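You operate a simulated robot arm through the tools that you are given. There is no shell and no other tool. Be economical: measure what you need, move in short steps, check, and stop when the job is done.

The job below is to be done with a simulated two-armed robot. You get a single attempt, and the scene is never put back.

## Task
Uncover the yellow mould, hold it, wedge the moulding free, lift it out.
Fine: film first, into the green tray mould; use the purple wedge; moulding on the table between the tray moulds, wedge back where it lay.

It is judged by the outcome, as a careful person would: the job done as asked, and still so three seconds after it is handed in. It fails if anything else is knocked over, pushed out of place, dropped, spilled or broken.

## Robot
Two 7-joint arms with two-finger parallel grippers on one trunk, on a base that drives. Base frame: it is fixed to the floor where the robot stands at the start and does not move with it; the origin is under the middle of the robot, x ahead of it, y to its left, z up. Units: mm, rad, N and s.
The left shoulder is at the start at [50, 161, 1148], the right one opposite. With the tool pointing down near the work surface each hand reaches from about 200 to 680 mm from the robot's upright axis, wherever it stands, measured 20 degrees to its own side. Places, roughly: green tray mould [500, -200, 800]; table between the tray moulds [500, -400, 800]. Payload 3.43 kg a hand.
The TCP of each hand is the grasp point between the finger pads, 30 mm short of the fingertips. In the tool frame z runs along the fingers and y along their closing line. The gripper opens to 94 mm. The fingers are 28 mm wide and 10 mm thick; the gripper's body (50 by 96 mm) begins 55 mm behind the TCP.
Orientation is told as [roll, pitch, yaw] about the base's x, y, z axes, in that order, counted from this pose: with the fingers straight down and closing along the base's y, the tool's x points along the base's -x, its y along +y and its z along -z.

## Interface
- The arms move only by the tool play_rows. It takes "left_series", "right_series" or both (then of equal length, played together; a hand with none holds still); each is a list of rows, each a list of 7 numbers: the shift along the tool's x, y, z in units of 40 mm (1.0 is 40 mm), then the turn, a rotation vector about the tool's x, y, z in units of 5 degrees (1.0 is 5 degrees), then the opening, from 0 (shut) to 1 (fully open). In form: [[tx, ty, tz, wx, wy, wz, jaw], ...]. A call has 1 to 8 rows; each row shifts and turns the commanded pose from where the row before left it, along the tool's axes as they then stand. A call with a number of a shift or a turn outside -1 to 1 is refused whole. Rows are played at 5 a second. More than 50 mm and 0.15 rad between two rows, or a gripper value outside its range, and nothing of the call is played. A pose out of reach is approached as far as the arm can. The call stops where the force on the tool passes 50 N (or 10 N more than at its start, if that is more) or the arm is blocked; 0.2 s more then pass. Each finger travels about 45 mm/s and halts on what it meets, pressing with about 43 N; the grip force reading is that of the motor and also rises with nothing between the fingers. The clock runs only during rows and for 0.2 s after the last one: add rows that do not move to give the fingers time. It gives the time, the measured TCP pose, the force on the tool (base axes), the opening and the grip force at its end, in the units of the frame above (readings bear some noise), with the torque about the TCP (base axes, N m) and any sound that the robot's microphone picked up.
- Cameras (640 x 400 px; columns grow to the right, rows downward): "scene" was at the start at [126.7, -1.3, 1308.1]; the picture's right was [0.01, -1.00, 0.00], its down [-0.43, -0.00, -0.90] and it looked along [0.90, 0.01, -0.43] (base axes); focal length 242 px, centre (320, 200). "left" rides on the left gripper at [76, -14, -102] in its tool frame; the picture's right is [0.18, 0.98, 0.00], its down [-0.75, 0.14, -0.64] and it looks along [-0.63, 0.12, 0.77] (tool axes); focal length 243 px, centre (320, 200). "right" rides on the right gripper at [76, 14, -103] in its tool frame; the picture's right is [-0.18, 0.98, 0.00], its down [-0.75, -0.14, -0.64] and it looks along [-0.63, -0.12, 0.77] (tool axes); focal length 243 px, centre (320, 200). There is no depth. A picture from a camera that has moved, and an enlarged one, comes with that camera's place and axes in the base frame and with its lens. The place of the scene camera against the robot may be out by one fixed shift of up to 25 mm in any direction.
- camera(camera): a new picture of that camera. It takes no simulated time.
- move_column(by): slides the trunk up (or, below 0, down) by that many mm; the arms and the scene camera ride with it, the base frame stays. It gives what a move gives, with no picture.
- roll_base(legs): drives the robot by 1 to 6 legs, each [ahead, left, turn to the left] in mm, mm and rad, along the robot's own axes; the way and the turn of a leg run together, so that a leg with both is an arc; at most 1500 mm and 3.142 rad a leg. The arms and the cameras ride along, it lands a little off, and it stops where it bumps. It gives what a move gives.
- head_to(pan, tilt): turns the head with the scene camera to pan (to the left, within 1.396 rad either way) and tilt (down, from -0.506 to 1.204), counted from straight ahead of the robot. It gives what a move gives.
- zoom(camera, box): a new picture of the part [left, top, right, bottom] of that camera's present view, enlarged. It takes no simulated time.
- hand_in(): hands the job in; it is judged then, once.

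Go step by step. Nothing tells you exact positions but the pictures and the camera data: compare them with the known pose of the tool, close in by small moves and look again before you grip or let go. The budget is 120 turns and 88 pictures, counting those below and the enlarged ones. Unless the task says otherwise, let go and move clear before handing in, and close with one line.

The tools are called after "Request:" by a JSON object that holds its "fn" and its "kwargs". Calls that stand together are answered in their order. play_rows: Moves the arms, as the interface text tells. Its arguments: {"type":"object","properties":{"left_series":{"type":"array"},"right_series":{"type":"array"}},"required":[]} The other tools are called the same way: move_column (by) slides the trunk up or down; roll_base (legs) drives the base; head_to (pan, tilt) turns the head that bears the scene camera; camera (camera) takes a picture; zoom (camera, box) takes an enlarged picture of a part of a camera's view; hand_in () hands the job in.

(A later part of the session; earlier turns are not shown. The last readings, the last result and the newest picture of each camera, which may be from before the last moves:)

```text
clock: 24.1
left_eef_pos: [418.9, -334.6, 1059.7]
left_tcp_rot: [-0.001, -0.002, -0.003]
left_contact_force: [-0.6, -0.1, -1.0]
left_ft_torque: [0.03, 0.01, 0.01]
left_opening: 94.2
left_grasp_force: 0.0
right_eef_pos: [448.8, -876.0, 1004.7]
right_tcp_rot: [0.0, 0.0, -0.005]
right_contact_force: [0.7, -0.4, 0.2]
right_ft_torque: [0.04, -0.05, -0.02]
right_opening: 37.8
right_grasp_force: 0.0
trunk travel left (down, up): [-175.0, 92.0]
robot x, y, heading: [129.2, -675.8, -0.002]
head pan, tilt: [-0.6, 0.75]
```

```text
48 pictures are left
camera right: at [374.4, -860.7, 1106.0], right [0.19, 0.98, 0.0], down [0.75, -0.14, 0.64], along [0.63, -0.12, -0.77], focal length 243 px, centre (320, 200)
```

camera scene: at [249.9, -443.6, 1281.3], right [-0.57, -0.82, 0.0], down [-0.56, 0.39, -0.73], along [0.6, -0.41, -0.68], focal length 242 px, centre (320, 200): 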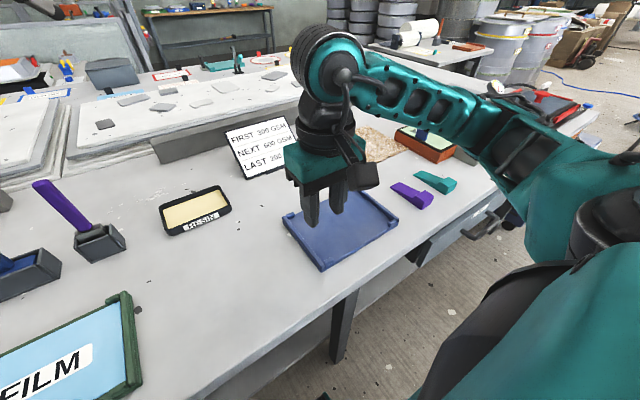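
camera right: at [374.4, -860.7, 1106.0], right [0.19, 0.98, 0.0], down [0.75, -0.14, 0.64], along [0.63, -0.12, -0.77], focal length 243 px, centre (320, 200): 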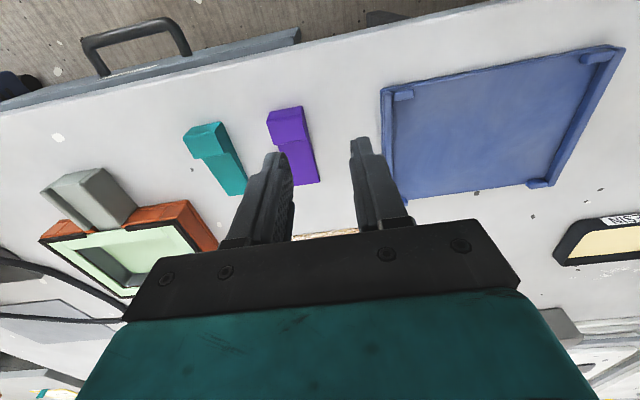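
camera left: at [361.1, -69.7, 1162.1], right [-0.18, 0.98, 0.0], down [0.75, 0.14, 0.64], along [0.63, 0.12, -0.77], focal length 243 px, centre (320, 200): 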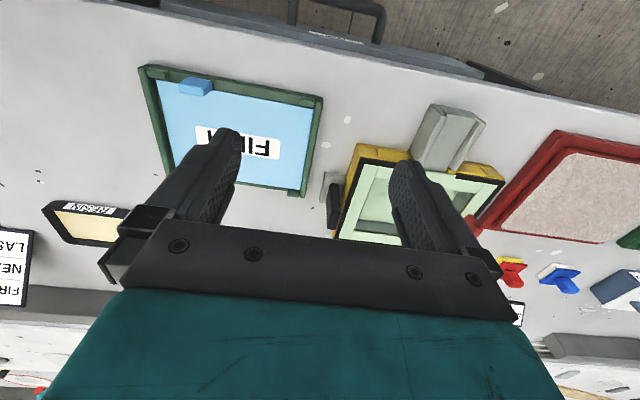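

Request:
{"fn": "zoom", "kwargs": {"camera": "right", "box": [240, 90, 340, 200]}}

```text
3.64 times, centred on (290, 145) of right
camera zoom: at [374.4, -860.7, 1106.0], right [0.19, 0.98, 0.0], down [0.75, -0.14, 0.64], along [0.63, -0.12, -0.77], focal length 882 px, centre (429, 400)
```

zoom: 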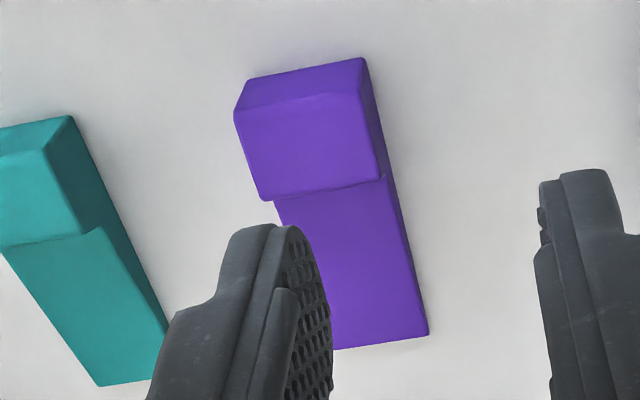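

The wedge block is about 36 mm wide, at x 464–494, y ≈ −917, with its top near z 848, and the wedge lies along x. I'll move over it and down partway.

Request:
{"fn": "play_rows", "kwargs": {"right_series": [[-0.25, -0.35, 0.4, 0, 0, 0, 0.7], [-0.25, -0.35, 0.6, 0, 0, 0, 0.7], [-0.25, -0.33, 0.8, 0, 0, 0, 0.7], [0, 0, 0.8, 0, 0, 0, 0.7], [0, 0, 0, 0, 0, 0, 0.7]]}}

Request:
{"fn": "zoom", "kwargs": {"camera": "right", "box": [220, 80, 420, 240]}}

```text
clock: 25.2
left_eef_pos: [418.2, -334.2, 1059.8]
left_tcp_rot: [0.0, -0.002, -0.002]
left_contact_force: [-0.5, 0.3, 0.4]
left_ft_torque: [-0.03, -0.01, -0.02]
left_opening: 94.0
left_grasp_force: 0.0
right_eef_pos: [478.7, -917.8, 899.3]
right_tcp_rot: [-0.001, 0.001, -0.004]
right_contact_force: [0.3, 0.2, 0.4]
right_ft_torque: [-0.02, -0.01, 0.04]
right_opening: 66.0
right_grasp_force: 0.1
trunk travel left (down, up): [-175.0, 92.0]
robot x, y, heading: [128.9, -672.3, -0.005]
head pan, tilt: [-0.6, 0.75]
```

```text
2.50 times, centred on (320, 160) of right
camera zoom: at [403.8, -902.4, 1001.8], right [0.19, 0.98, 0.0], down [0.75, -0.14, 0.64], along [0.63, -0.12, -0.77], focal length 606 px, centre (320, 300)
```

zoom: 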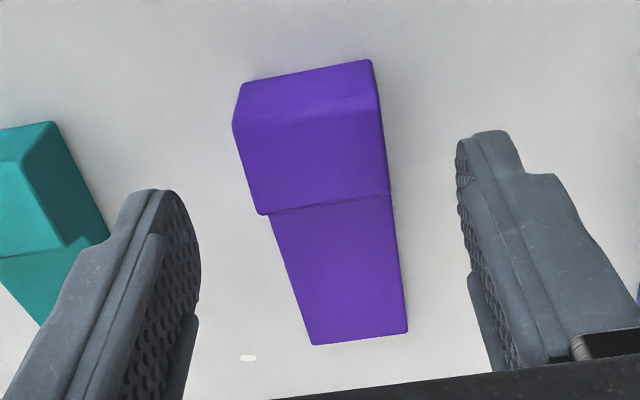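

The block is centred between the fingers. I'll go down 33 mm and close.

Request:
{"fn": "play_rows", "kwargs": {"right_series": [[0, 0, 0.45, 0, 0, 0, 0.7], [0, 0, 0.38, 0, 0, 0, 0.7], [0, 0, 0, 0, 0, 0, 0], [0, 0, 0, 0, 0, 0, 0], [0, 0, 0, 0, 0, 0, 0], [0, 0, 0, 0, 0, 0, 0]]}}

Request:
{"fn": "play_rows", "kwargs": {"right_series": [[0, 0, -0.3, 0, 0, 0, 0], [0, 0, -0.6, 0, 0, 0, 0], [0, 0, -0.8, 0, 0, 0, 0], [0, 0, -0.8, 0, 0, 0, 0], [0, 0, -0.8, 0, 0, 0, 0], [0, 0, 0, 0, 0, 0, 0]]}}

Request:
{"fn": "camera", "kwargs": {"camera": "right"}}

```text
clock: 26.6
left_eef_pos: [418.3, -335.6, 1060.4]
left_tcp_rot: [0.0, -0.002, -0.001]
left_contact_force: [0.5, -0.2, 0.9]
left_ft_torque: [0.0, 0.01, -0.02]
left_opening: 93.9
left_grasp_force: 0.1
right_eef_pos: [479.6, -916.6, 866.4]
right_tcp_rot: [-0.001, 0.0, -0.003]
right_contact_force: [-0.1, -0.8, -0.4]
right_ft_torque: [0.01, 0.01, 0.01]
right_opening: 38.9
right_grasp_force: 43.5
trunk travel left (down, up): [-175.0, 92.0]
robot x, y, heading: [126.3, -672.7, -0.002]
head pan, tilt: [-0.6, 0.75]
```

```text
clock: 28.1
left_eef_pos: [418.6, -334.7, 1060.7]
left_tcp_rot: [-0.001, -0.003, -0.002]
left_contact_force: [-0.5, -0.7, -0.4]
left_ft_torque: [0.08, 0.02, 0.01]
left_opening: 94.0
left_grasp_force: 0.0
right_eef_pos: [479.6, -916.4, 1001.1]
right_tcp_rot: [0.001, 0.001, -0.004]
right_contact_force: [-0.4, -0.3, -1.3]
right_ft_torque: [0.01, 0.03, 0.02]
right_opening: 38.9
right_grasp_force: 43.2
trunk travel left (down, up): [-175.0, 92.0]
robot x, y, heading: [128.8, -670.4, -0.009]
head pan, tilt: [-0.6, 0.75]
```

```text
45 pictures are left
camera right: at [404.1, -902.0, 1103.2], right [0.19, 0.98, 0.0], down [0.75, -0.14, 0.64], along [0.63, -0.12, -0.77], focal length 243 px, centre (320, 200)
```

right: 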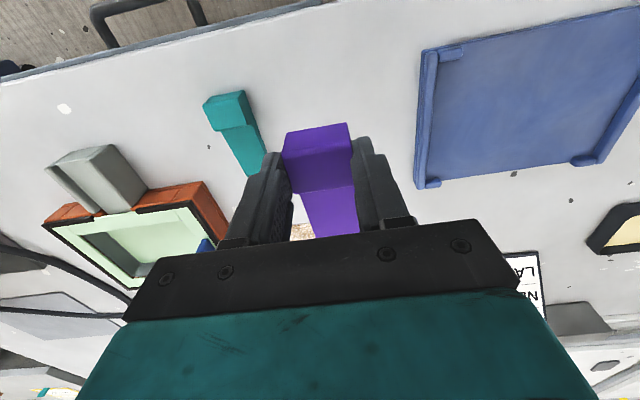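

I have the wedge (38.9 mm across); its home pose was TCP [479.6, −916.5, 866.4], yaw about 0. Now I drive back left to the yellow mould with it raised.

Request:
{"fn": "roll_base", "kwargs": {"legs": [[15, 790, 0]]}}

Request:
{"fn": "head_to", "kwargs": {"pan": 0.0, "tilt": 0.85}}

Request:
{"fn": "camera", "kwargs": {"camera": "right"}}

Request:
{"fn": "camera", "kwargs": {"camera": "scene"}}

```text
clock: 32.2
left_eef_pos: [424.6, 448.8, 1058.9]
left_tcp_rot: [-0.002, -0.002, 0.014]
left_contact_force: [-0.9, -0.3, 0.4]
left_ft_torque: [0.01, -0.04, 0.05]
left_opening: 93.8
left_grasp_force: 0.0
right_eef_pos: [495.9, -133.0, 1000.7]
right_tcp_rot: [0.0, 0.0, 0.013]
right_contact_force: [0.0, -0.2, -0.9]
right_ft_torque: [-0.01, 0.06, 0.0]
right_opening: 38.9
right_grasp_force: 43.6
trunk travel left (down, up): [-175.0, 92.0]
robot x, y, heading: [144.3, 106.5, 0.012]
head pan, tilt: [-0.6, 0.75]
```

```text
clock: 33.2
left_eef_pos: [425.3, 448.3, 1059.7]
left_tcp_rot: [-0.001, -0.002, 0.015]
left_contact_force: [0.7, -0.7, 0.2]
left_ft_torque: [-0.04, -0.04, 0.01]
left_opening: 94.2
left_grasp_force: 0.1
right_eef_pos: [496.9, -132.6, 1000.7]
right_tcp_rot: [0.0, 0.0, 0.011]
right_contact_force: [-0.1, 0.5, -0.8]
right_ft_torque: [-0.01, 0.03, 0.02]
right_opening: 38.9
right_grasp_force: 42.8
trunk travel left (down, up): [-175.0, 92.0]
robot x, y, heading: [138.7, 100.8, 0.012]
head pan, tilt: [0.0, 0.85]
```

```text
44 pictures are left
camera right: at [420.2, -119.6, 1102.7], right [0.17, 0.98, 0.0], down [0.76, -0.13, 0.64], along [0.63, -0.11, -0.77], focal length 243 px, centre (320, 200)
```

right: 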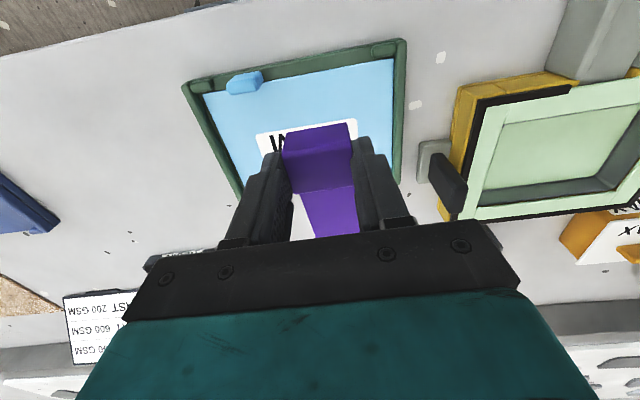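

```text
43 pictures are left
camera scene: at [252.8, 104.6, 1273.3], right [0.01, -1.0, 0.0], down [-0.75, -0.01, -0.66], along [0.66, 0.01, -0.75], focal length 242 px, centre (320, 200)
```

scene: 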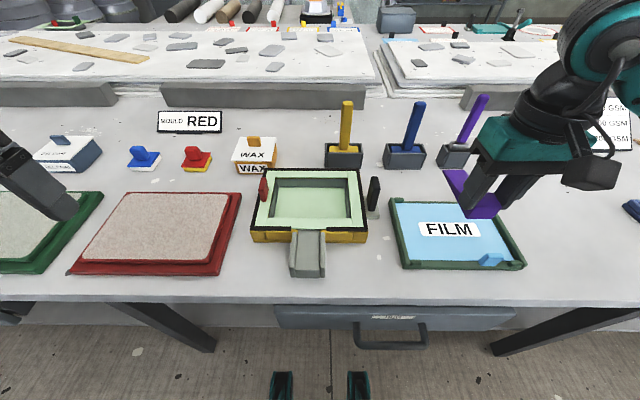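

I'll carry the wedge to above the chute's front.

Request:
{"fn": "play_rows", "kwargs": {"right_series": [[0.31, 0.9, 0, 0, 0, 0.14, 0], [0.31, 0.9, 0, 0, 0, 0, 0], [0.31, 0.9, 0, 0, 0, 0, 0], [0.31, 0.9, 0, 0, 0, 0, 0], [0.31, 0.9, 0, 0, 0, 0, 0], [0.31, 0.9, 0, 0, 0, 0, 0], [0.31, 0.9, 0, 0, 0, 0, 0], [0, 0, 0, 0, 0, 0, 0]]}}

Request:
{"fn": "camera", "kwargs": {"camera": "right"}}

Request:
{"fn": "camera", "kwargs": {"camera": "left"}}

```text
clock: 35.0
left_eef_pos: [424.8, 447.9, 1059.2]
left_tcp_rot: [0.0, -0.001, 0.013]
left_contact_force: [0.2, 0.7, 0.4]
left_ft_torque: [0.0, -0.01, -0.02]
left_opening: 94.0
left_grasp_force: 0.1
right_eef_pos: [410.7, 119.1, 1001.6]
right_tcp_rot: [0.0, 0.0, -0.003]
right_contact_force: [-0.6, 0.7, -0.6]
right_ft_torque: [0.0, -0.05, -0.01]
right_opening: 39.0
right_grasp_force: 43.5
trunk travel left (down, up): [-175.0, 92.0]
robot x, y, heading: [139.4, 105.8, 0.017]
head pan, tilt: [0.0, 0.85]
```

```text
42 pictures are left
camera right: at [334.1, 134.3, 1103.6], right [0.19, 0.98, 0.0], down [0.75, -0.14, 0.64], along [0.63, -0.12, -0.77], focal length 243 px, centre (320, 200)
```

right: 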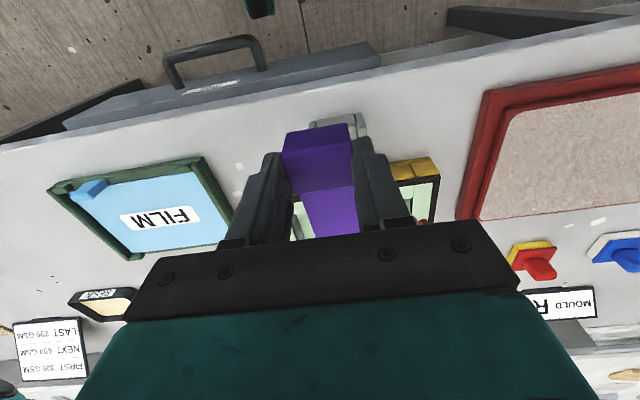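

```text
41 pictures are left
camera left: at [349.1, 433.6, 1162.0], right [-0.2, 0.98, 0.0], down [0.75, 0.15, 0.64], along [0.63, 0.13, -0.77], focal length 243 px, centre (320, 200)
```

left: 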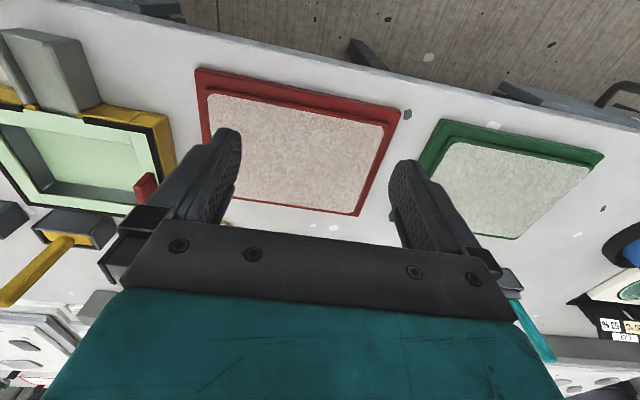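

Request:
{"fn": "zoom", "kwargs": {"camera": "right", "box": [240, 90, 440, 240]}}

Request:
{"fn": "zoom", "kwargs": {"camera": "left", "box": [0, 10, 190, 230]}}

Request:
{"fn": "zoom", "kwargs": {"camera": "scene", "box": [220, 160, 420, 290]}}

```text
2.67 times, centred on (340, 165) of right
camera zoom: at [334.1, 134.3, 1103.6], right [0.19, 0.98, 0.0], down [0.75, -0.14, 0.64], along [0.63, -0.12, -0.77], focal length 647 px, centre (267, 293)
```

zoom: 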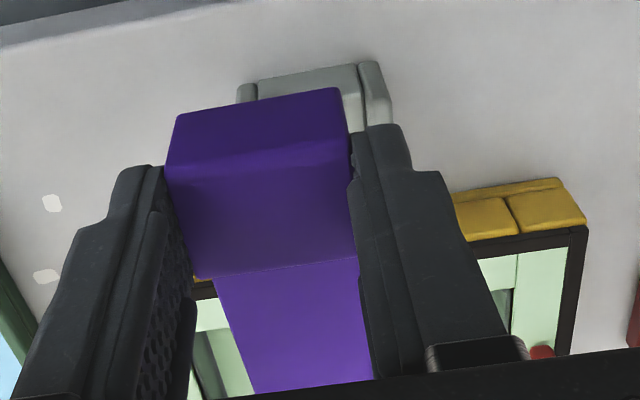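

```text
1.82 times, centred on (95, 120) of left
camera zoom: at [349.1, 433.6, 1162.0], right [-0.2, 0.98, 0.0], down [0.75, 0.15, 0.64], along [0.63, 0.13, -0.77], focal length 441 px, centre (729, 346)
```

zoom: 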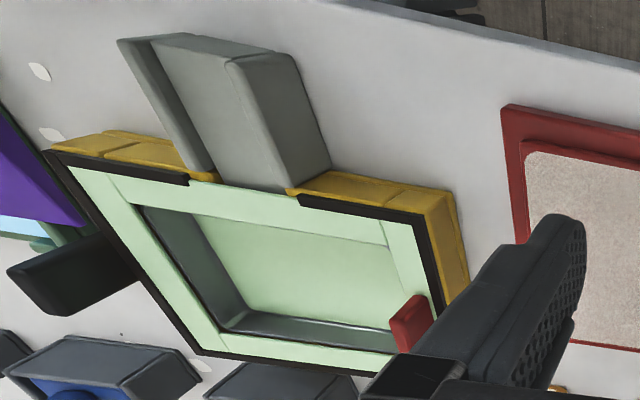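

```text
3.08 times, centred on (320, 225) of scene
camera zoom: at [252.8, 104.5, 1273.3], right [0.01, -1.0, 0.0], down [-0.75, -0.01, -0.66], along [0.66, 0.01, -0.75], focal length 744 px, centre (320, 123)
```

zoom: 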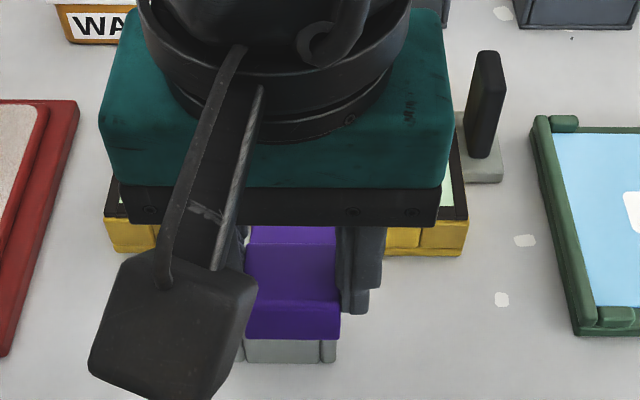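

The chute centre is near y 128–131 and its floor is close to the mould top. I'll align the wedge to it and come down to just above, then check.

Request:
{"fn": "play_rows", "kwargs": {"right_series": [[0, 0.24, 0.6, 0, 0, 0, 0], [0, 0, 0.7, 0, 0, 0, 0], [0, 0, 0.5, 0, 0, 0, 0], [0, 0, 0, 0, 0, 0, 0]], "left_series": [[0.5, -0.7, 0.3, 0, 0, 0, 1], [0.5, -0.7, 0.3, 0, 0, 0, 1], [0.3, -0.7, 0.3, 0, 0, 0, 1], [0, 0, 0, 0, 0, 0, 1]]}}

Request:
{"fn": "zoom", "kwargs": {"camera": "left", "box": [0, 10, 240, 210]}}

Request:
{"fn": "zoom", "kwargs": {"camera": "right", "box": [240, 90, 440, 240]}}

```text
clock: 36.0
left_eef_pos: [396.1, 366.7, 1029.0]
left_tcp_rot: [-0.002, 0.001, 0.013]
left_contact_force: [-0.4, 0.5, 0.2]
left_ft_torque: [0.01, -0.03, 0.01]
left_opening: 93.6
left_grasp_force: 0.0
left hand out of reach, approached as far as the arm can: row 3
right_eef_pos: [410.4, 128.2, 927.4]
right_tcp_rot: [-0.001, -0.001, 0.0]
right_contact_force: [0.0, -0.4, -0.7]
right_ft_torque: [0.02, 0.02, 0.02]
right_opening: 38.8
right_grasp_force: 43.1
trunk travel left (down, up): [-175.0, 92.0]
robot x, y, heading: [140.4, 101.3, 0.008]
head pan, tilt: [0.0, 0.85]
```

```text
2.00 times, centred on (120, 110) of left
camera zoom: at [319.8, 352.6, 1131.8], right [-0.2, 0.98, 0.0], down [0.75, 0.15, 0.64], along [0.63, 0.13, -0.77], focal length 485 px, centre (720, 380)
```

zoom: 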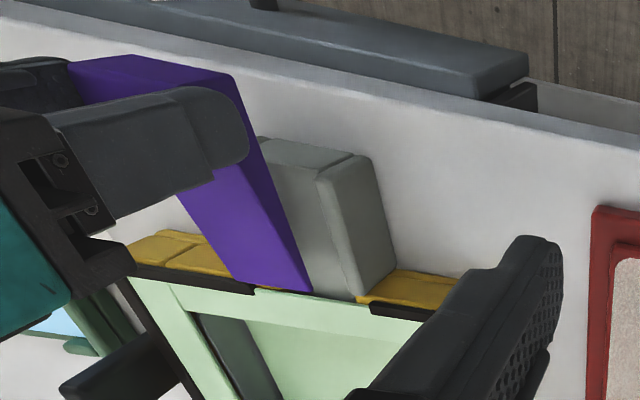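

```text
2.67 times, centred on (340, 165) of right
camera zoom: at [333.7, 142.9, 1029.2], right [0.18, 0.98, 0.0], down [0.75, -0.14, 0.64], along [0.63, -0.12, -0.77], focal length 647 px, centre (267, 293)
```

zoom: 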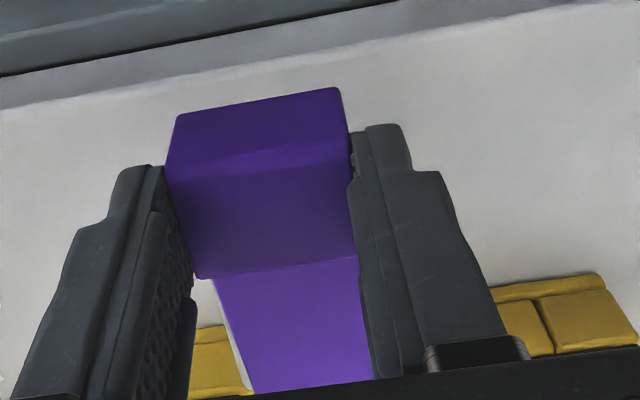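

Request:
{"fn": "zoom", "kwargs": {"camera": "scene", "box": [260, 200, 380, 290]}}

```text
4.44 times, centred on (320, 245) of scene
camera zoom: at [252.7, 104.9, 1273.3], right [0.01, -1.0, 0.0], down [-0.75, -0.01, -0.66], along [0.66, 0.01, -0.75], focal length 1074 px, centre (320, 0)
```

zoom: 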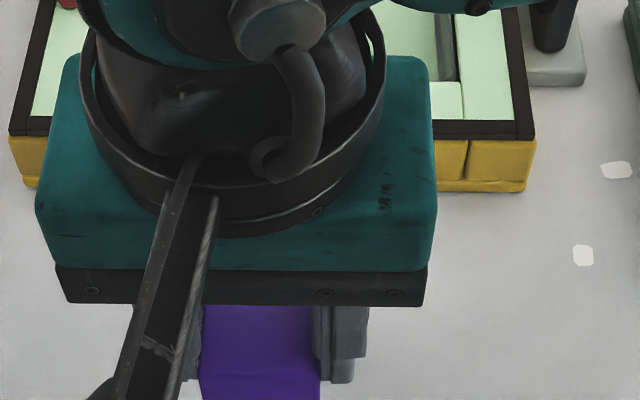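

By several estimates the channel is centred near y 133 and the wedge is at 128. I'll shift 5 mm left and lower gently, watching the force.

Request:
{"fn": "play_rows", "kwargs": {"right_series": [[0.05, 0.12, 0.2, 0, 0, 0, 0], [0, 0, 0.15, 0, 0, 0, 0], [0, 0, 0.1, 0, 0, 0, 0], [0, 0, 0, 0, 0, 0, 0]]}}

Request:
{"fn": "zoom", "kwargs": {"camera": "left", "box": [0, 10, 240, 210]}}

```text
clock: 37.0
left_eef_pos: [396.1, 367.6, 1029.8]
left_tcp_rot: [-0.002, 0.001, 0.014]
left_contact_force: [-1.0, -0.2, 0.1]
left_ft_torque: [0.02, -0.01, 0.01]
left_opening: 94.1
left_grasp_force: 0.0
right_eef_pos: [406.5, 134.5, 909.5]
right_tcp_rot: [-0.001, 0.001, -0.001]
right_contact_force: [-0.1, 0.1, -0.7]
right_ft_torque: [-0.01, 0.0, 0.02]
right_opening: 38.9
right_grasp_force: 42.7
trunk travel left (down, up): [-175.0, 92.0]
robot x, y, heading: [138.8, 98.9, 0.013]
head pan, tilt: [0.0, 0.85]
```

```text
2.00 times, centred on (120, 110) of left
camera zoom: at [320.0, 352.7, 1131.9], right [-0.2, 0.98, 0.0], down [0.75, 0.15, 0.64], along [0.63, 0.13, -0.77], focal length 485 px, centre (720, 380)
```

zoom: 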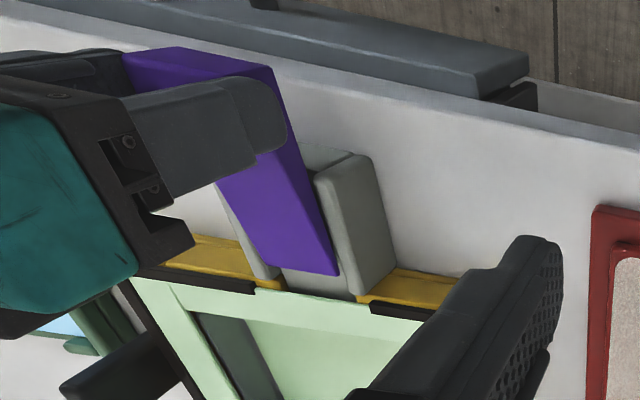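

The tip is centred between the two rails with about 4 mm each side. I'll continue down until it touches the chute floor.

Request:
{"fn": "play_rows", "kwargs": {"right_series": [[0, 0, 0.1, 0, 0, 0, 0], [0, 0, 0.1, 0, 0, 0, 0], [0, 0, 0.05, 0, 0, 0, 0], [0, 0, 0, 0, 0, 0, 0]]}}

Request:
{"fn": "zoom", "kwargs": {"camera": "left", "box": [0, 10, 240, 210]}}

```text
clock: 38.0
left_eef_pos: [395.0, 367.8, 1029.5]
left_tcp_rot: [0.002, 0.003, 0.015]
left_contact_force: [-0.7, -0.2, 0.7]
left_ft_torque: [-0.01, -0.01, 0.04]
left_opening: 94.0
left_grasp_force: 0.0
right_eef_pos: [407.8, 133.3, 900.1]
right_tcp_rot: [0.0, 0.0, -0.001]
right_contact_force: [-1.6, -3.1, 2.5]
right_ft_torque: [-0.13, -0.23, -0.08]
right_opening: 38.8
right_grasp_force: 43.3
trunk travel left (down, up): [-175.0, 92.0]
robot x, y, heading: [141.3, 106.1, 0.011]
head pan, tilt: [0.0, 0.85]
```

```text
2.00 times, centred on (120, 110) of left
camera zoom: at [319.7, 352.5, 1132.1], right [-0.2, 0.98, 0.0], down [0.75, 0.15, 0.64], along [0.63, 0.13, -0.77], focal length 485 px, centre (720, 380)
```

zoom: 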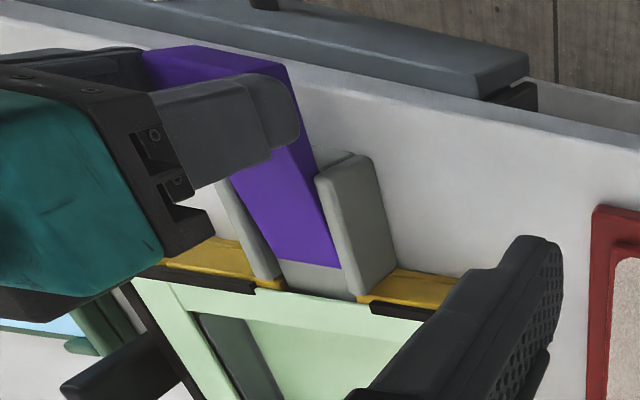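

The tip has touched the chute floor at about z 854 and lightly rubs the left rail. I'll ease 1.5 mm right and slide slowly forward until the tip meets the flange gap.

Request:
{"fn": "play_rows", "kwargs": {"right_series": [[0, -0.04, -0.02, 0, 0, 0, 0], [-0.2, 0, 0, 0, 0, 0, 0], [-0.15, 0, 0, 0, 0, 0, 0], [0, 0, 0, 0, 0, 0, 0]]}}

Request:
{"fn": "zoom", "kwargs": {"camera": "left", "box": [0, 10, 240, 210]}}

```text
clock: 39.0
left_eef_pos: [396.6, 366.3, 1029.3]
left_tcp_rot: [-0.001, 0.003, 0.014]
left_contact_force: [0.7, 0.2, -0.7]
left_ft_torque: [0.06, 0.0, 0.01]
left_opening: 94.0
left_grasp_force: 0.2
right_eef_pos: [420.2, 130.8, 900.3]
right_tcp_rot: [-0.001, 0.0, 0.001]
right_contact_force: [0.1, 0.1, 0.3]
right_ft_torque: [0.02, 0.0, 0.0]
right_opening: 38.8
right_grasp_force: 43.5
trunk travel left (down, up): [-175.0, 92.0]
robot x, y, heading: [141.3, 107.1, 0.01]
head pan, tilt: [0.0, 0.85]
```

```text
2.00 times, centred on (120, 110) of left
camera zoom: at [320.0, 352.7, 1131.9], right [-0.2, 0.98, 0.0], down [0.75, 0.15, 0.64], along [0.63, 0.13, -0.77], focal length 485 px, centre (720, 380)
```

zoom: 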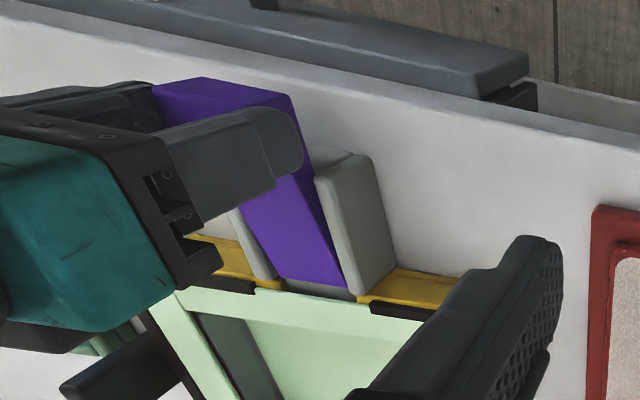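

No force so far; the tip is about 8 mm from the flange. I'll continue forward in small steps.

Request:
{"fn": "play_rows", "kwargs": {"right_series": [[-0.15, 0, 0, 0, 0, 0, 0], [-0.12, 0, 0, 0, 0, 0, 0], [0, 0, 0, 0, 0, 0, 0]]}}

Request:
{"fn": "zoom", "kwargs": {"camera": "left", "box": [60, 60, 200, 180]}}

```text
clock: 39.8
left_eef_pos: [396.5, 367.0, 1029.2]
left_tcp_rot: [-0.003, 0.002, 0.015]
left_contact_force: [0.4, 0.5, 0.0]
left_ft_torque: [-0.02, 0.0, 0.0]
left_opening: 94.1
left_grasp_force: 0.1
right_eef_pos: [430.7, 130.1, 901.3]
right_tcp_rot: [0.0, 0.0, 0.0]
right_contact_force: [-0.7, 0.3, 0.0]
right_ft_torque: [-0.02, 0.01, 0.0]
right_opening: 38.9
right_grasp_force: 42.7
trunk travel left (down, up): [-175.0, 92.0]
robot x, y, heading: [139.8, 108.9, 0.012]
head pan, tilt: [0.0, 0.85]
```

```text
3.33 times, centred on (130, 120) of left
camera zoom: at [320.0, 352.7, 1131.9], right [-0.2, 0.98, 0.0], down [0.75, 0.15, 0.64], along [0.63, 0.13, -0.77], focal length 809 px, centre (953, 467)
```

zoom: 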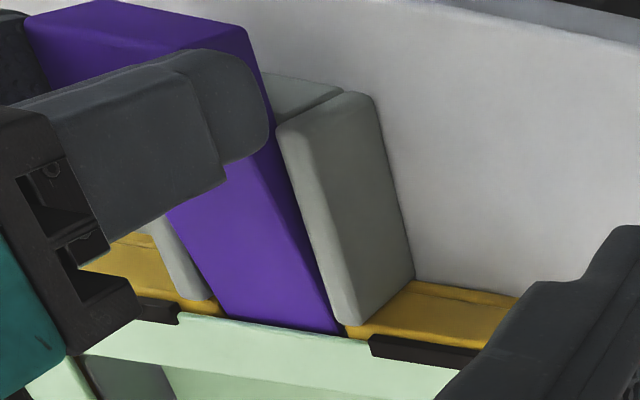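

Request:
{"fn": "play_rows", "kwargs": {"right_series": [[-0.1, 0, 0, 0, 0, 0, 0], [0, 0, 0, 0, 0, 0, 0]]}}

Request:
{"fn": "play_rows", "kwargs": {"right_series": [[-0.1, 0, 0, 0, 0, 0, 0], [0, 0, 0, 0, 0, 0, 0]]}}

```text
clock: 40.4
left_eef_pos: [396.7, 366.3, 1028.8]
left_tcp_rot: [-0.004, 0.003, 0.014]
left_contact_force: [0.2, 0.2, 0.5]
left_ft_torque: [0.03, 0.01, 0.01]
left_opening: 93.8
left_grasp_force: 0.2
right_eef_pos: [436.5, 130.7, 901.9]
right_tcp_rot: [0.001, 0.001, 0.001]
right_contact_force: [0.0, -0.9, -0.2]
right_ft_torque: [-0.01, 0.0, 0.0]
right_opening: 38.7
right_grasp_force: 42.6
trunk travel left (down, up): [-175.0, 92.0]
robot x, y, heading: [139.3, 107.4, 0.013]
head pan, tilt: [0.0, 0.85]
```

```text
clock: 41.0
left_eef_pos: [396.0, 366.7, 1029.2]
left_tcp_rot: [-0.003, 0.002, 0.016]
left_contact_force: [0.5, -0.3, 0.2]
left_ft_torque: [0.0, -0.02, -0.01]
left_opening: 94.1
left_grasp_force: 0.1
right_eef_pos: [440.5, 131.4, 900.8]
right_tcp_rot: [0.001, 0.001, 0.001]
right_contact_force: [-1.3, 0.0, -1.7]
right_ft_torque: [-0.04, 0.16, -0.02]
right_opening: 38.7
right_grasp_force: 43.0
trunk travel left (down, up): [-175.0, 92.0]
robot x, y, heading: [138.4, 104.3, 0.016]
head pan, tilt: [0.0, 0.85]
```

The tip is now under the flange (light downward force at the tip) and most of the wedge rests on the chute. I'll lower a touch, let go, and retreat upward so the right hand can go hold the fin.

Request:
{"fn": "play_rows", "kwargs": {"right_series": [[0, 0, 0.04, 0, 0, 0, 0], [0, 0, 0, 0, 0, 0, 0]]}}

Request:
{"fn": "play_rows", "kwargs": {"right_series": [[0, 0, 0, 0, 0, 0, 0.55], [0, 0, 0, 0, 0, 0, 0.55], [0, 0, -0.3, 0, 0, 0, 0.55], [0, 0, -0.7, 0, 0, 0, 0.55], [0, 0, -0.9, 0, 0, 0, 0.55], [0, 0, -0.9, 0, 0, 0, 0.55]]}}

Request:
{"fn": "zoom", "kwargs": {"camera": "left", "box": [0, 0, 240, 200]}}

```text
clock: 41.6
left_eef_pos: [395.6, 367.2, 1029.7]
left_tcp_rot: [-0.003, 0.001, 0.014]
left_contact_force: [-0.1, -0.2, 0.5]
left_ft_torque: [-0.03, -0.04, -0.01]
left_opening: 94.0
left_grasp_force: 0.1
right_eef_pos: [441.6, 132.4, 900.5]
right_tcp_rot: [0.002, -0.001, -0.002]
right_contact_force: [-0.3, -2.2, 7.1]
right_ft_torque: [-0.1, 0.0, -0.03]
right_opening: 38.8
right_grasp_force: 43.0
trunk travel left (down, up): [-175.0, 92.0]
robot x, y, heading: [139.4, 105.2, 0.015]
head pan, tilt: [0.0, 0.85]
```

```text
clock: 43.0
left_eef_pos: [396.6, 366.6, 1028.8]
left_tcp_rot: [-0.001, 0.002, 0.015]
left_contact_force: [-0.1, 0.8, 0.5]
left_ft_torque: [-0.03, 0.03, -0.01]
left_opening: 94.1
left_grasp_force: 0.1
right_eef_pos: [440.4, 131.4, 1013.4]
right_tcp_rot: [0.0, -0.001, 0.0]
right_contact_force: [0.1, -0.3, -0.4]
right_ft_torque: [0.02, 0.0, -0.06]
right_opening: 51.6
right_grasp_force: 0.1
trunk travel left (down, up): [-175.0, 92.0]
robot x, y, heading: [138.6, 106.3, 0.009]
head pan, tilt: [0.0, 0.85]
```

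```text
2.00 times, centred on (120, 100) of left
camera zoom: at [319.8, 352.7, 1131.9], right [-0.2, 0.98, 0.0], down [0.75, 0.15, 0.64], along [0.63, 0.13, -0.77], focal length 485 px, centre (720, 400)
```

zoom: 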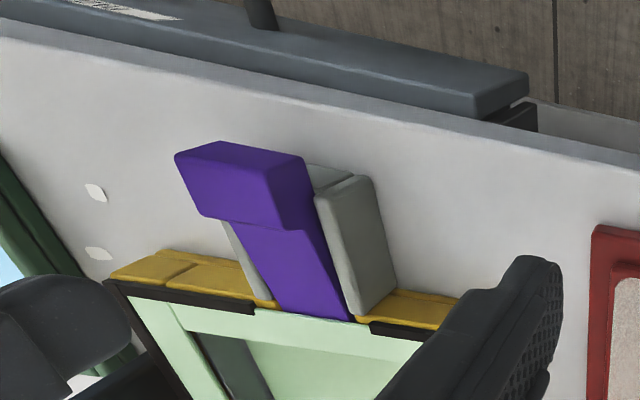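

The wedge sits in the channel with its tip under the flange. Now the right hand goes to above the fin to look.

Request:
{"fn": "play_rows", "kwargs": {"right_series": [[-0.5, -0.7, 0, 0, 0, 0, 0.6], [-0.6, -0.7, 0, 0, 0, 0, 0.6], [-0.7, -0.7, 0, 0, 0, 0, 0.6], [-0.7, -0.7, 0, 0, 0, 0, 0.6], [-0.7, -0.5, 0.2, 0, 0, 0, 0.6], [0, 0, 0, 0, 0, 0, 0.6]]}}

Request:
{"fn": "camera", "kwargs": {"camera": "right"}}

```text
clock: 44.4
left_eef_pos: [396.0, 368.2, 1030.1]
left_tcp_rot: [-0.001, 0.001, 0.013]
left_contact_force: [0.5, -0.3, -0.1]
left_ft_torque: [-0.01, 0.02, -0.01]
left_opening: 94.0
left_grasp_force: 0.1
right_eef_pos: [567.0, -3.6, 1003.7]
right_tcp_rot: [0.0, 0.0, -0.001]
right_contact_force: [0.7, -0.7, 1.1]
right_ft_torque: [0.0, -0.01, -0.02]
right_opening: 56.4
right_grasp_force: 0.0
trunk travel left (down, up): [-175.0, 92.0]
robot x, y, heading: [141.3, 104.3, 0.017]
head pan, tilt: [0.0, 0.85]
```

```text
29 pictures are left
camera right: at [490.9, 11.2, 1106.5], right [0.18, 0.98, 0.0], down [0.75, -0.14, 0.64], along [0.63, -0.12, -0.77], focal length 243 px, centre (320, 200)
```

right: 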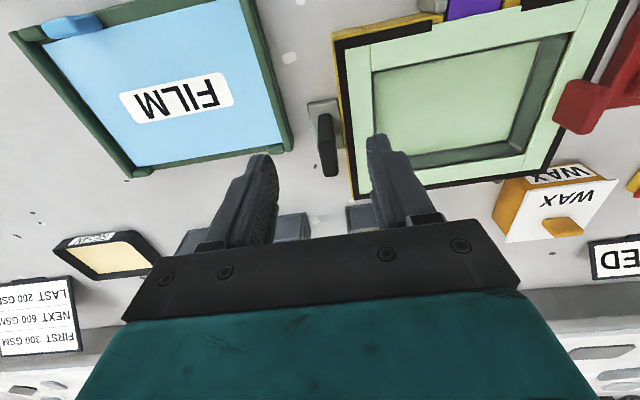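

The fin is about at [596, −3] with its top near z 925. I'll come down above it and check centring.

Request:
{"fn": "play_rows", "kwargs": {"right_series": [[-0.75, 0, 0.4, 0, 0, 0, 0.6], [0, 0, 0.5, 0, 0, 0, 0.6], [0, 0, 0.35, 0, 0, 0, 0.6], [0, 0, 0, 0, 0, 0, 0.6]]}}

Request:
{"fn": "zoom", "kwargs": {"camera": "right", "box": [230, 80, 410, 240]}}

```text
clock: 45.4
left_eef_pos: [395.0, 367.1, 1030.0]
left_tcp_rot: [-0.003, 0.002, 0.014]
left_contact_force: [0.6, 0.0, 0.5]
left_ft_torque: [-0.02, 0.01, -0.03]
left_opening: 94.1
left_grasp_force: 0.1
right_eef_pos: [597.3, -3.0, 955.1]
right_tcp_rot: [0.0, -0.001, 0.0]
right_contact_force: [0.8, 0.0, 1.1]
right_ft_torque: [0.03, -0.02, 0.0]
right_opening: 56.1
right_grasp_force: 0.0
trunk travel left (down, up): [-175.0, 92.0]
robot x, y, heading: [141.5, 106.1, 0.011]
head pan, tilt: [0.0, 0.85]
```

```text
2.50 times, centred on (320, 160) of right
camera zoom: at [522.2, 12.5, 1055.6], right [0.18, 0.98, 0.0], down [0.75, -0.14, 0.64], along [0.63, -0.12, -0.77], focal length 606 px, centre (320, 300)
```

zoom: 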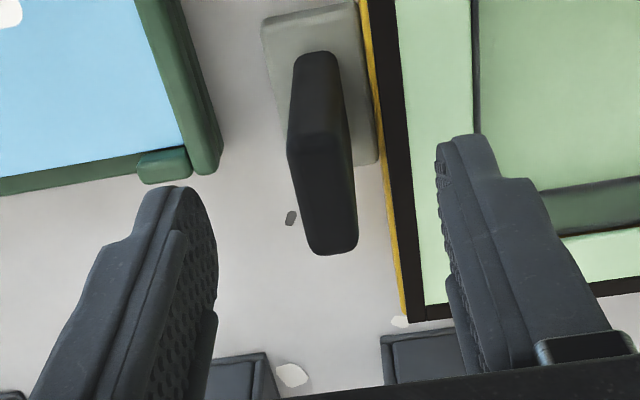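

The fin is centred at about [600, −1], its top near z 921. I'll go down to z 906 and close on it.

Request:
{"fn": "play_rows", "kwargs": {"right_series": [[-0.06, 0.06, 0.4, 0, 0, 0, 0.5], [0, 0, 0.45, 0, 0, 0, 0.5], [0, 0, 0.38, 0, 0, 0, 0.5], [0, 0, 0, 0, 0, 0, 0.5]]}}

Request:
{"fn": "play_rows", "kwargs": {"right_series": [[0, 0, 0, 0, 0, 0, 0.25], [0, 0, 0, 0, 0, 0, 0], [0, 0, 0, 0, 0, 0, 0], [0, 0, 0, 0, 0, 0, 0]]}}

Request:
{"fn": "zoom", "kwargs": {"camera": "right", "box": [230, 80, 410, 240]}}

```text
clock: 46.4
left_eef_pos: [396.5, 367.3, 1030.1]
left_tcp_rot: [-0.002, 0.002, 0.015]
left_contact_force: [0.6, -0.7, 0.6]
left_ft_torque: [0.01, -0.02, 0.01]
left_opening: 94.1
left_grasp_force: 0.0
right_eef_pos: [599.6, 1.0, 903.2]
right_tcp_rot: [0.0, 0.001, 0.0]
right_contact_force: [0.0, 1.3, -0.3]
right_ft_torque: [0.03, -0.01, -0.01]
right_opening: 47.1
right_grasp_force: 0.1
trunk travel left (down, up): [-175.0, 92.0]
robot x, y, heading: [140.9, 102.7, 0.012]
head pan, tilt: [0.0, 0.85]
```

```text
clock: 47.4
left_eef_pos: [396.1, 367.3, 1030.2]
left_tcp_rot: [0.0, 0.003, 0.015]
left_contact_force: [-0.1, -0.1, 1.4]
left_ft_torque: [-0.03, 0.03, -0.01]
left_opening: 94.0
left_grasp_force: 0.2
right_eef_pos: [599.9, 0.7, 903.9]
right_tcp_rot: [-0.001, 0.002, -0.002]
right_contact_force: [1.6, -3.7, -0.2]
right_ft_torque: [0.0, -0.04, -0.09]
right_opening: 20.2
right_grasp_force: 43.2
trunk travel left (down, up): [-175.0, 92.0]
robot x, y, heading: [138.4, 107.1, 0.01]
head pan, tilt: [0.0, 0.85]
```

```text
2.50 times, centred on (320, 160) of right
camera zoom: at [523.6, 16.2, 1005.1], right [0.19, 0.98, 0.0], down [0.75, -0.14, 0.64], along [0.63, -0.12, -0.77], focal length 606 px, centre (320, 300)
```

zoom: 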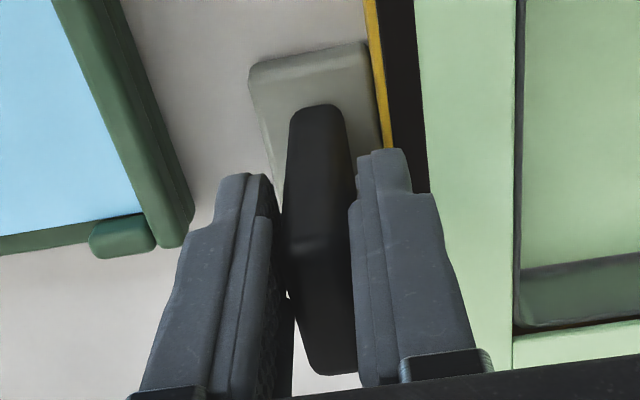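

The fin is gripped firmly (20 mm, 43 N). Now the left hand moves over the wedge block.

Request:
{"fn": "play_rows", "kwargs": {"left_series": [[-0.16, -0.84, 0, 0, 0, 0.16, 0.8], [-0.16, -0.84, 0, 0, 0, 0, 0.8], [-0.16, -0.84, 0, 0, 0, 0, 0.8], [-0.16, -0.84, 0.2, 0, 0, 0, 0.7], [-0.16, -0.84, 0.3, 0, 0, 0, 0.7], [-0.16, -0.84, 0.4, 0, 0, 0, 0.7], [-0.16, -0.84, 0.5, 0, 0, 0, 0.7], [0, 0, 0, 0, 0, 0, 0.7]]}}

Request:
{"fn": "zoom", "kwargs": {"camera": "left", "box": [210, 60, 430, 240]}}

```text
clock: 49.2
left_eef_pos: [441.6, 134.3, 976.4]
left_tcp_rot: [-0.002, -0.002, -0.001]
left_contact_force: [-0.5, 1.0, -0.8]
left_ft_torque: [0.0, 0.03, 0.03]
left_opening: 65.8
left_grasp_force: 0.0
right_eef_pos: [598.7, 0.9, 902.6]
right_tcp_rot: [0.0, 0.0, 0.0]
right_contact_force: [0.5, 1.3, -0.4]
right_ft_torque: [-0.04, 0.32, 0.03]
right_opening: 19.9
right_grasp_force: 42.6
trunk travel left (down, up): [-175.0, 92.0]
robot x, y, heading: [139.1, 104.5, 0.013]
head pan, tilt: [0.0, 0.85]
```

```text
2.22 times, centred on (320, 150) of left
camera zoom: at [364.8, 119.8, 1077.6], right [-0.18, 0.98, 0.0], down [0.75, 0.14, 0.64], along [0.63, 0.12, -0.77], focal length 539 px, centre (320, 311)
```

zoom: 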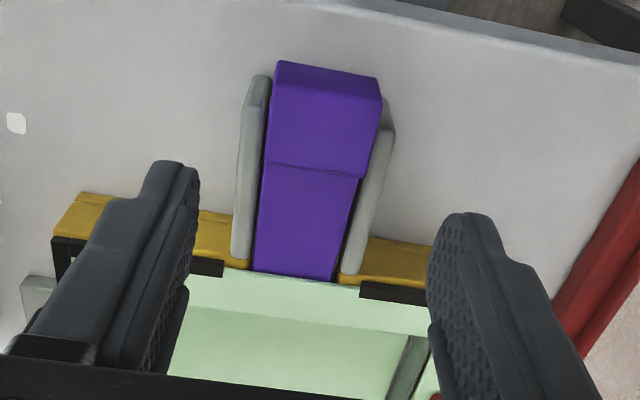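

The block is centred under the left hand. I'll descend and grip it.

Request:
{"fn": "play_rows", "kwargs": {"left_series": [[0, 0, 0.6, 0, 0, 0, 0.7], [0, 0, 0.7, 0, 0, 0, 0.7], [0, 0, 0.58, 0, 0, 0, 0.7], [0, 0, 0, 0, 0, 0, 0.3], [0, 0, 0, 0, 0, 0, 0], [0, 0, 0, 0, 0, 0, 0], [0, 0, 0, 0, 0, 0, 0]]}}

```text
clock: 50.8
left_eef_pos: [441.7, 133.0, 899.4]
left_tcp_rot: [0.002, -0.001, 0.001]
left_contact_force: [-0.1, -0.5, -0.6]
left_ft_torque: [-0.03, 0.06, 0.01]
left_opening: 38.9
left_grasp_force: 43.4
right_eef_pos: [600.2, 1.7, 903.1]
right_tcp_rot: [-0.001, -0.001, 0.0]
right_contact_force: [-0.8, -1.4, -0.7]
right_ft_torque: [-0.07, -0.01, -0.03]
right_opening: 20.0
right_grasp_force: 42.9
trunk travel left (down, up): [-175.0, 92.0]
robot x, y, heading: [136.0, 104.6, 0.011]
head pan, tilt: [0.0, 0.85]
```

The left hand grips the wedge (38.9 mm). I push it forward slowly while the right hand holds the mould.

Request:
{"fn": "play_rows", "kwargs": {"left_series": [[-0.1, 0, 0, 0, 0, 0, 0], [-0.1, 0, 0, 0, 0, 0, 0], [-0.1, 0, 0, 0, 0, 0, 0], [0, 0, 0, 0, 0, 0, 0]]}}

```text
clock: 51.8
left_eef_pos: [454.2, 132.9, 900.0]
left_tcp_rot: [-0.001, 0.001, 0.0]
left_contact_force: [-1.5, 3.4, -1.4]
left_ft_torque: [0.19, 0.2, 0.32]
left_opening: 38.7
left_grasp_force: 42.7
right_eef_pos: [599.7, 1.7, 903.9]
right_tcp_rot: [-0.001, 0.001, -0.001]
right_contact_force: [1.2, -6.5, 0.2]
right_ft_torque: [0.0, -0.1, -0.04]
right_opening: 19.9
right_grasp_force: 43.6
trunk travel left (down, up): [-175.0, 92.0]
robot x, y, heading: [141.8, 102.1, 0.011]
head pan, tilt: [0.0, 0.85]
```

Request:
{"fn": "play_rows", "kwargs": {"left_series": [[-0.1, 0.02, 0, 0, 0, 0, 0], [-0.1, 0.01, 0, 0, 0, 0, 0], [-0.1, 0, 0, 0, 0, 0, 0], [0, 0, 0, 0, 0, 0, 0]]}}

Request:
{"fn": "zoom", "kwargs": {"camera": "scene", "box": [230, 150, 400, 290]}}

```text
clock: 52.8
left_eef_pos: [462.6, 134.1, 900.4]
left_tcp_rot: [0.003, 0.006, -0.006]
left_contact_force: [-27.6, 13.2, 11.5]
left_ft_torque: [0.36, 0.03, -0.41]
left_opening: 38.8
left_grasp_force: 42.9
right_eef_pos: [600.3, 0.4, 904.0]
right_tcp_rot: [-0.001, -0.006, -0.004]
right_contact_force: [21.9, -12.6, 0.4]
right_ft_torque: [0.06, 0.66, -0.19]
right_opening: 20.3
right_grasp_force: 43.6
trunk travel left (down, up): [-175.0, 92.0]
robot x, y, heading: [138.3, 105.1, 0.013]
head pan, tilt: [0.0, 0.85]
```

```text
2.86 times, centred on (315, 220) of scene
camera zoom: at [252.1, 104.5, 1273.5], right [0.01, -1.0, 0.0], down [-0.75, -0.01, -0.66], along [0.66, 0.01, -0.75], focal length 691 px, centre (334, 143)
```

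zoom: 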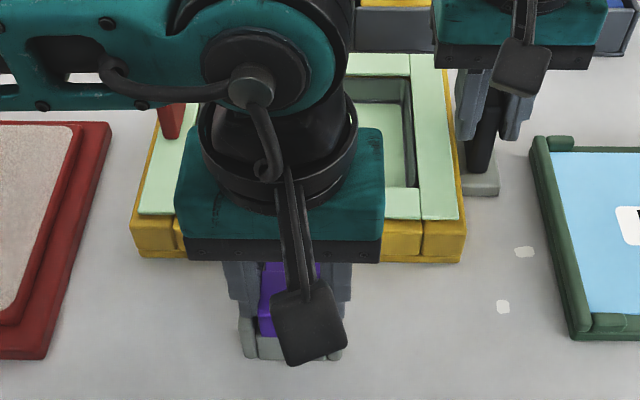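

Request:
{"fn": "camera", "kwargs": {"camera": "left"}}

Request:
{"fn": "zoom", "kwargs": {"camera": "right", "box": [330, 0, 640, 240]}}

```text
24 pictures are left
camera left: at [386.3, 120.0, 1002.7], right [-0.18, 0.98, 0.0], down [0.76, 0.14, 0.64], along [0.63, 0.12, -0.77], focal length 243 px, centre (320, 200)
```

left: 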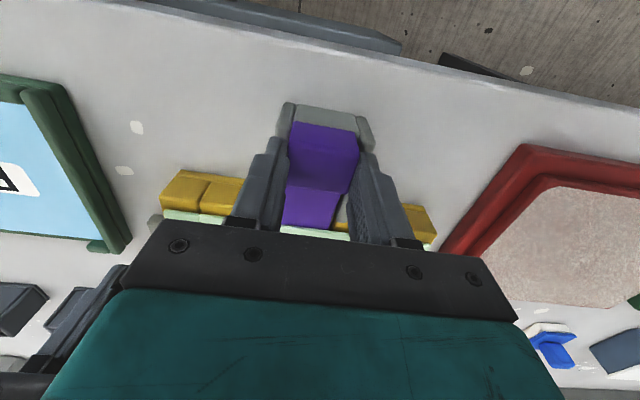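

```text
1.67 times, centred on (485, 120) of right
camera zoom: at [524.3, 15.4, 1005.3], right [0.19, 0.98, 0.0], down [0.75, -0.14, 0.65], along [0.63, -0.12, -0.76], focal length 404 px, centre (45, 333)
```

zoom: 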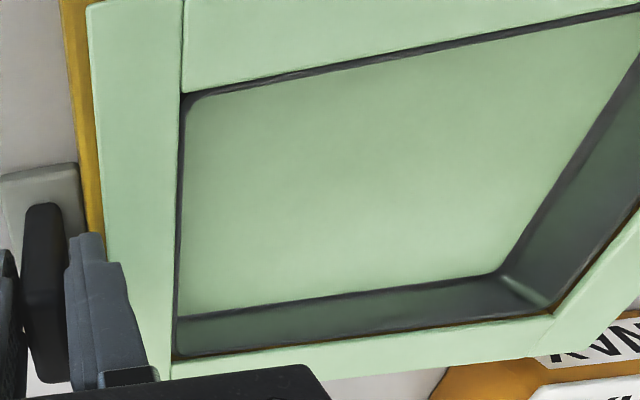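

The black rim has disappeared under the flange all round: the moulding has come up. I'll ease off the wedge slightly, release it in place, rise, and look at the red lift tab with the left hand.

Request:
{"fn": "play_rows", "kwargs": {"left_series": [[0.08, -0.02, 0, 0, 0, 0, 0], [0, 0, 0, 0, 0, 0, 0.55], [0, 0, 0, 0, 0, 0, 0.55], [0, 0, -0.5, 0, 0, 0, 0.55], [0, 0, -0.9, 0, 0, 0, 0.55], [0, 0, -0.9, 0, 0, 0, 0.8], [0, 0, -0.7, 0, 0, 0, 1]]}}

Request:
{"fn": "play_rows", "kwargs": {"left_series": [[-0.7, 0.5, 0, 0, 0, 0, 1], [-0.7, 0.5, 0, 0, 0, 0, 1], [-0.7, 0.5, 0, 0, 0, 0, 1], [-0.5, 0.5, 0, 0, 0, 0, 1], [-0.2, 0.4, 0, 0, 0, 0, 1], [0, 0, 0, 0, 0, 0, 1]]}}

Request:
{"fn": "camera", "kwargs": {"camera": "left"}}

```text
clock: 54.4
left_eef_pos: [460.2, 133.6, 1019.2]
left_tcp_rot: [-0.001, -0.003, -0.001]
left_contact_force: [0.0, 0.4, -0.1]
left_ft_torque: [0.01, -0.02, -0.01]
left_opening: 94.0
left_grasp_force: 0.1
right_eef_pos: [599.2, 2.5, 901.9]
right_tcp_rot: [0.0, 0.004, 0.0]
right_contact_force: [-2.6, 2.3, 1.1]
right_ft_torque: [0.11, 0.77, 0.01]
right_opening: 20.0
right_grasp_force: 43.5
trunk travel left (down, up): [-175.0, 92.0]
robot x, y, heading: [139.5, 105.0, 0.013]
head pan, tilt: [0.0, 0.85]
```

```text
clock: 55.8
left_eef_pos: [573.8, 228.8, 1020.1]
left_tcp_rot: [-0.001, 0.0, 0.0]
left_contact_force: [-0.1, 1.5, 0.3]
left_ft_torque: [-0.03, -0.01, 0.01]
left_opening: 94.2
left_grasp_force: 0.1
right_eef_pos: [599.4, 1.4, 903.1]
right_tcp_rot: [0.0, -0.001, -0.002]
right_contact_force: [-0.7, -0.7, 0.0]
right_ft_torque: [0.02, 0.12, -0.02]
right_opening: 20.0
right_grasp_force: 43.2
trunk travel left (down, up): [-175.0, 92.0]
robot x, y, heading: [137.5, 108.0, 0.01]
head pan, tilt: [0.0, 0.85]
```

```text
22 pictures are left
camera left: at [497.9, 214.2, 1122.2], right [-0.18, 0.98, 0.0], down [0.75, 0.14, 0.64], along [0.63, 0.12, -0.77], focal length 243 px, centre (320, 200)
```

left: 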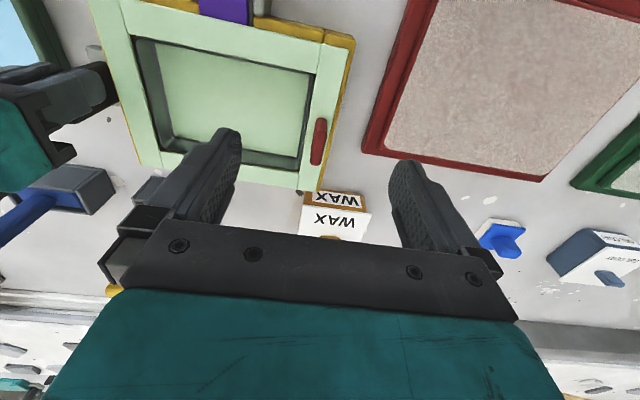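

The red tab is a thin plate along x at about [603, 233], well placed for a grip across y. I'll move over it and go down partway.

Request:
{"fn": "play_rows", "kwargs": {"left_series": [[-0.37, 0.05, 0.5, 0, 0, 0, 0.5], [-0.36, 0.05, 0.6, 0, 0, 0, 0.5], [0, 0, 0.6, 0, 0, 0, 0.5], [0, 0, 0, 0, 0, 0, 0.5]]}}

Request:
{"fn": "zoom", "kwargs": {"camera": "left", "box": [200, 60, 420, 240]}}

```text
clock: 56.8
left_eef_pos: [602.0, 232.3, 951.9]
left_tcp_rot: [-0.002, -0.002, -0.001]
left_contact_force: [0.7, -0.2, 0.3]
left_ft_torque: [-0.01, 0.0, 0.03]
left_opening: 47.0
left_grasp_force: 0.0
right_eef_pos: [599.1, 1.8, 903.0]
right_tcp_rot: [0.0, 0.002, -0.003]
right_contact_force: [0.1, -1.1, 0.2]
right_ft_torque: [0.02, -0.24, -0.03]
right_opening: 19.8
right_grasp_force: 43.2
trunk travel left (down, up): [-175.0, 92.0]
robot x, y, heading: [142.4, 106.4, 0.014]
head pan, tilt: [0.0, 0.85]
```

```text
2.22 times, centred on (310, 150) of left
camera zoom: at [525.1, 219.0, 1053.9], right [-0.18, 0.98, 0.0], down [0.75, 0.14, 0.64], along [0.63, 0.12, -0.77], focal length 539 px, centre (342, 311)
```

zoom: 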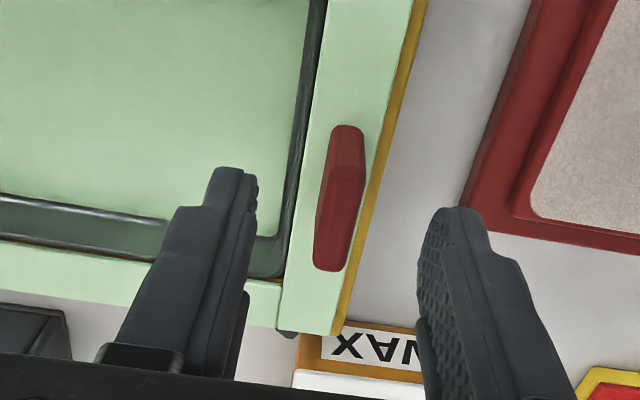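

The tab is centred at [608, 233], its top near z 906. I'll go down to z 911 and close.

Request:
{"fn": "play_rows", "kwargs": {"left_series": [[-0.15, 0.03, 0.5, 0, 0, 0, 0.5], [0, 0, 0.5, 0, 0, 0, 0.5], [0, 0, 0, 0, 0, 0, 0.25], [0, 0, 0, 0, 0, 0, 0], [0, 0, 0, 0, 0, 0, 0], [0, 0, 0, 0, 0, 0, 0]]}}

Request:
{"fn": "zoom", "kwargs": {"camera": "left", "box": [200, 60, 420, 240]}}

```text
clock: 58.2
left_eef_pos: [606.4, 232.8, 912.1]
left_tcp_rot: [-0.002, 0.0, -0.003]
left_contact_force: [-0.8, 0.5, 0.6]
left_ft_torque: [0.03, 0.04, -0.39]
left_opening: 11.3
left_grasp_force: 43.1
right_eef_pos: [599.7, 1.8, 902.9]
right_tcp_rot: [-0.001, 0.001, -0.001]
right_contact_force: [2.4, -1.0, -0.2]
right_ft_torque: [-0.02, 0.11, -0.04]
right_opening: 20.0
right_grasp_force: 42.7
trunk travel left (down, up): [-175.0, 92.0]
robot x, y, heading: [136.3, 104.5, 0.014]
head pan, tilt: [0.0, 0.85]
```

```text
2.22 times, centred on (310, 150) of left
camera zoom: at [530.0, 219.3, 1015.2], right [-0.18, 0.98, 0.0], down [0.75, 0.14, 0.64], along [0.63, 0.12, -0.77], focal length 539 px, centre (342, 311)
```

zoom: 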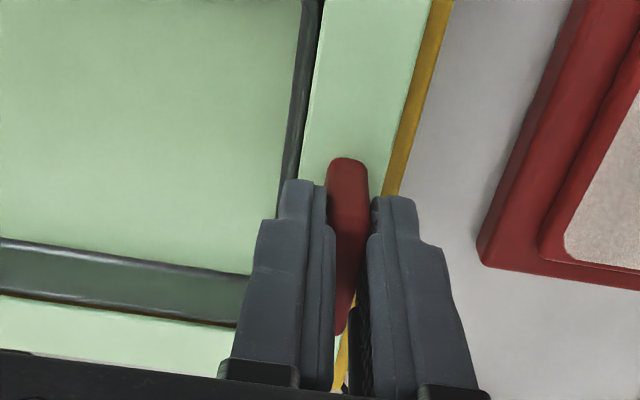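

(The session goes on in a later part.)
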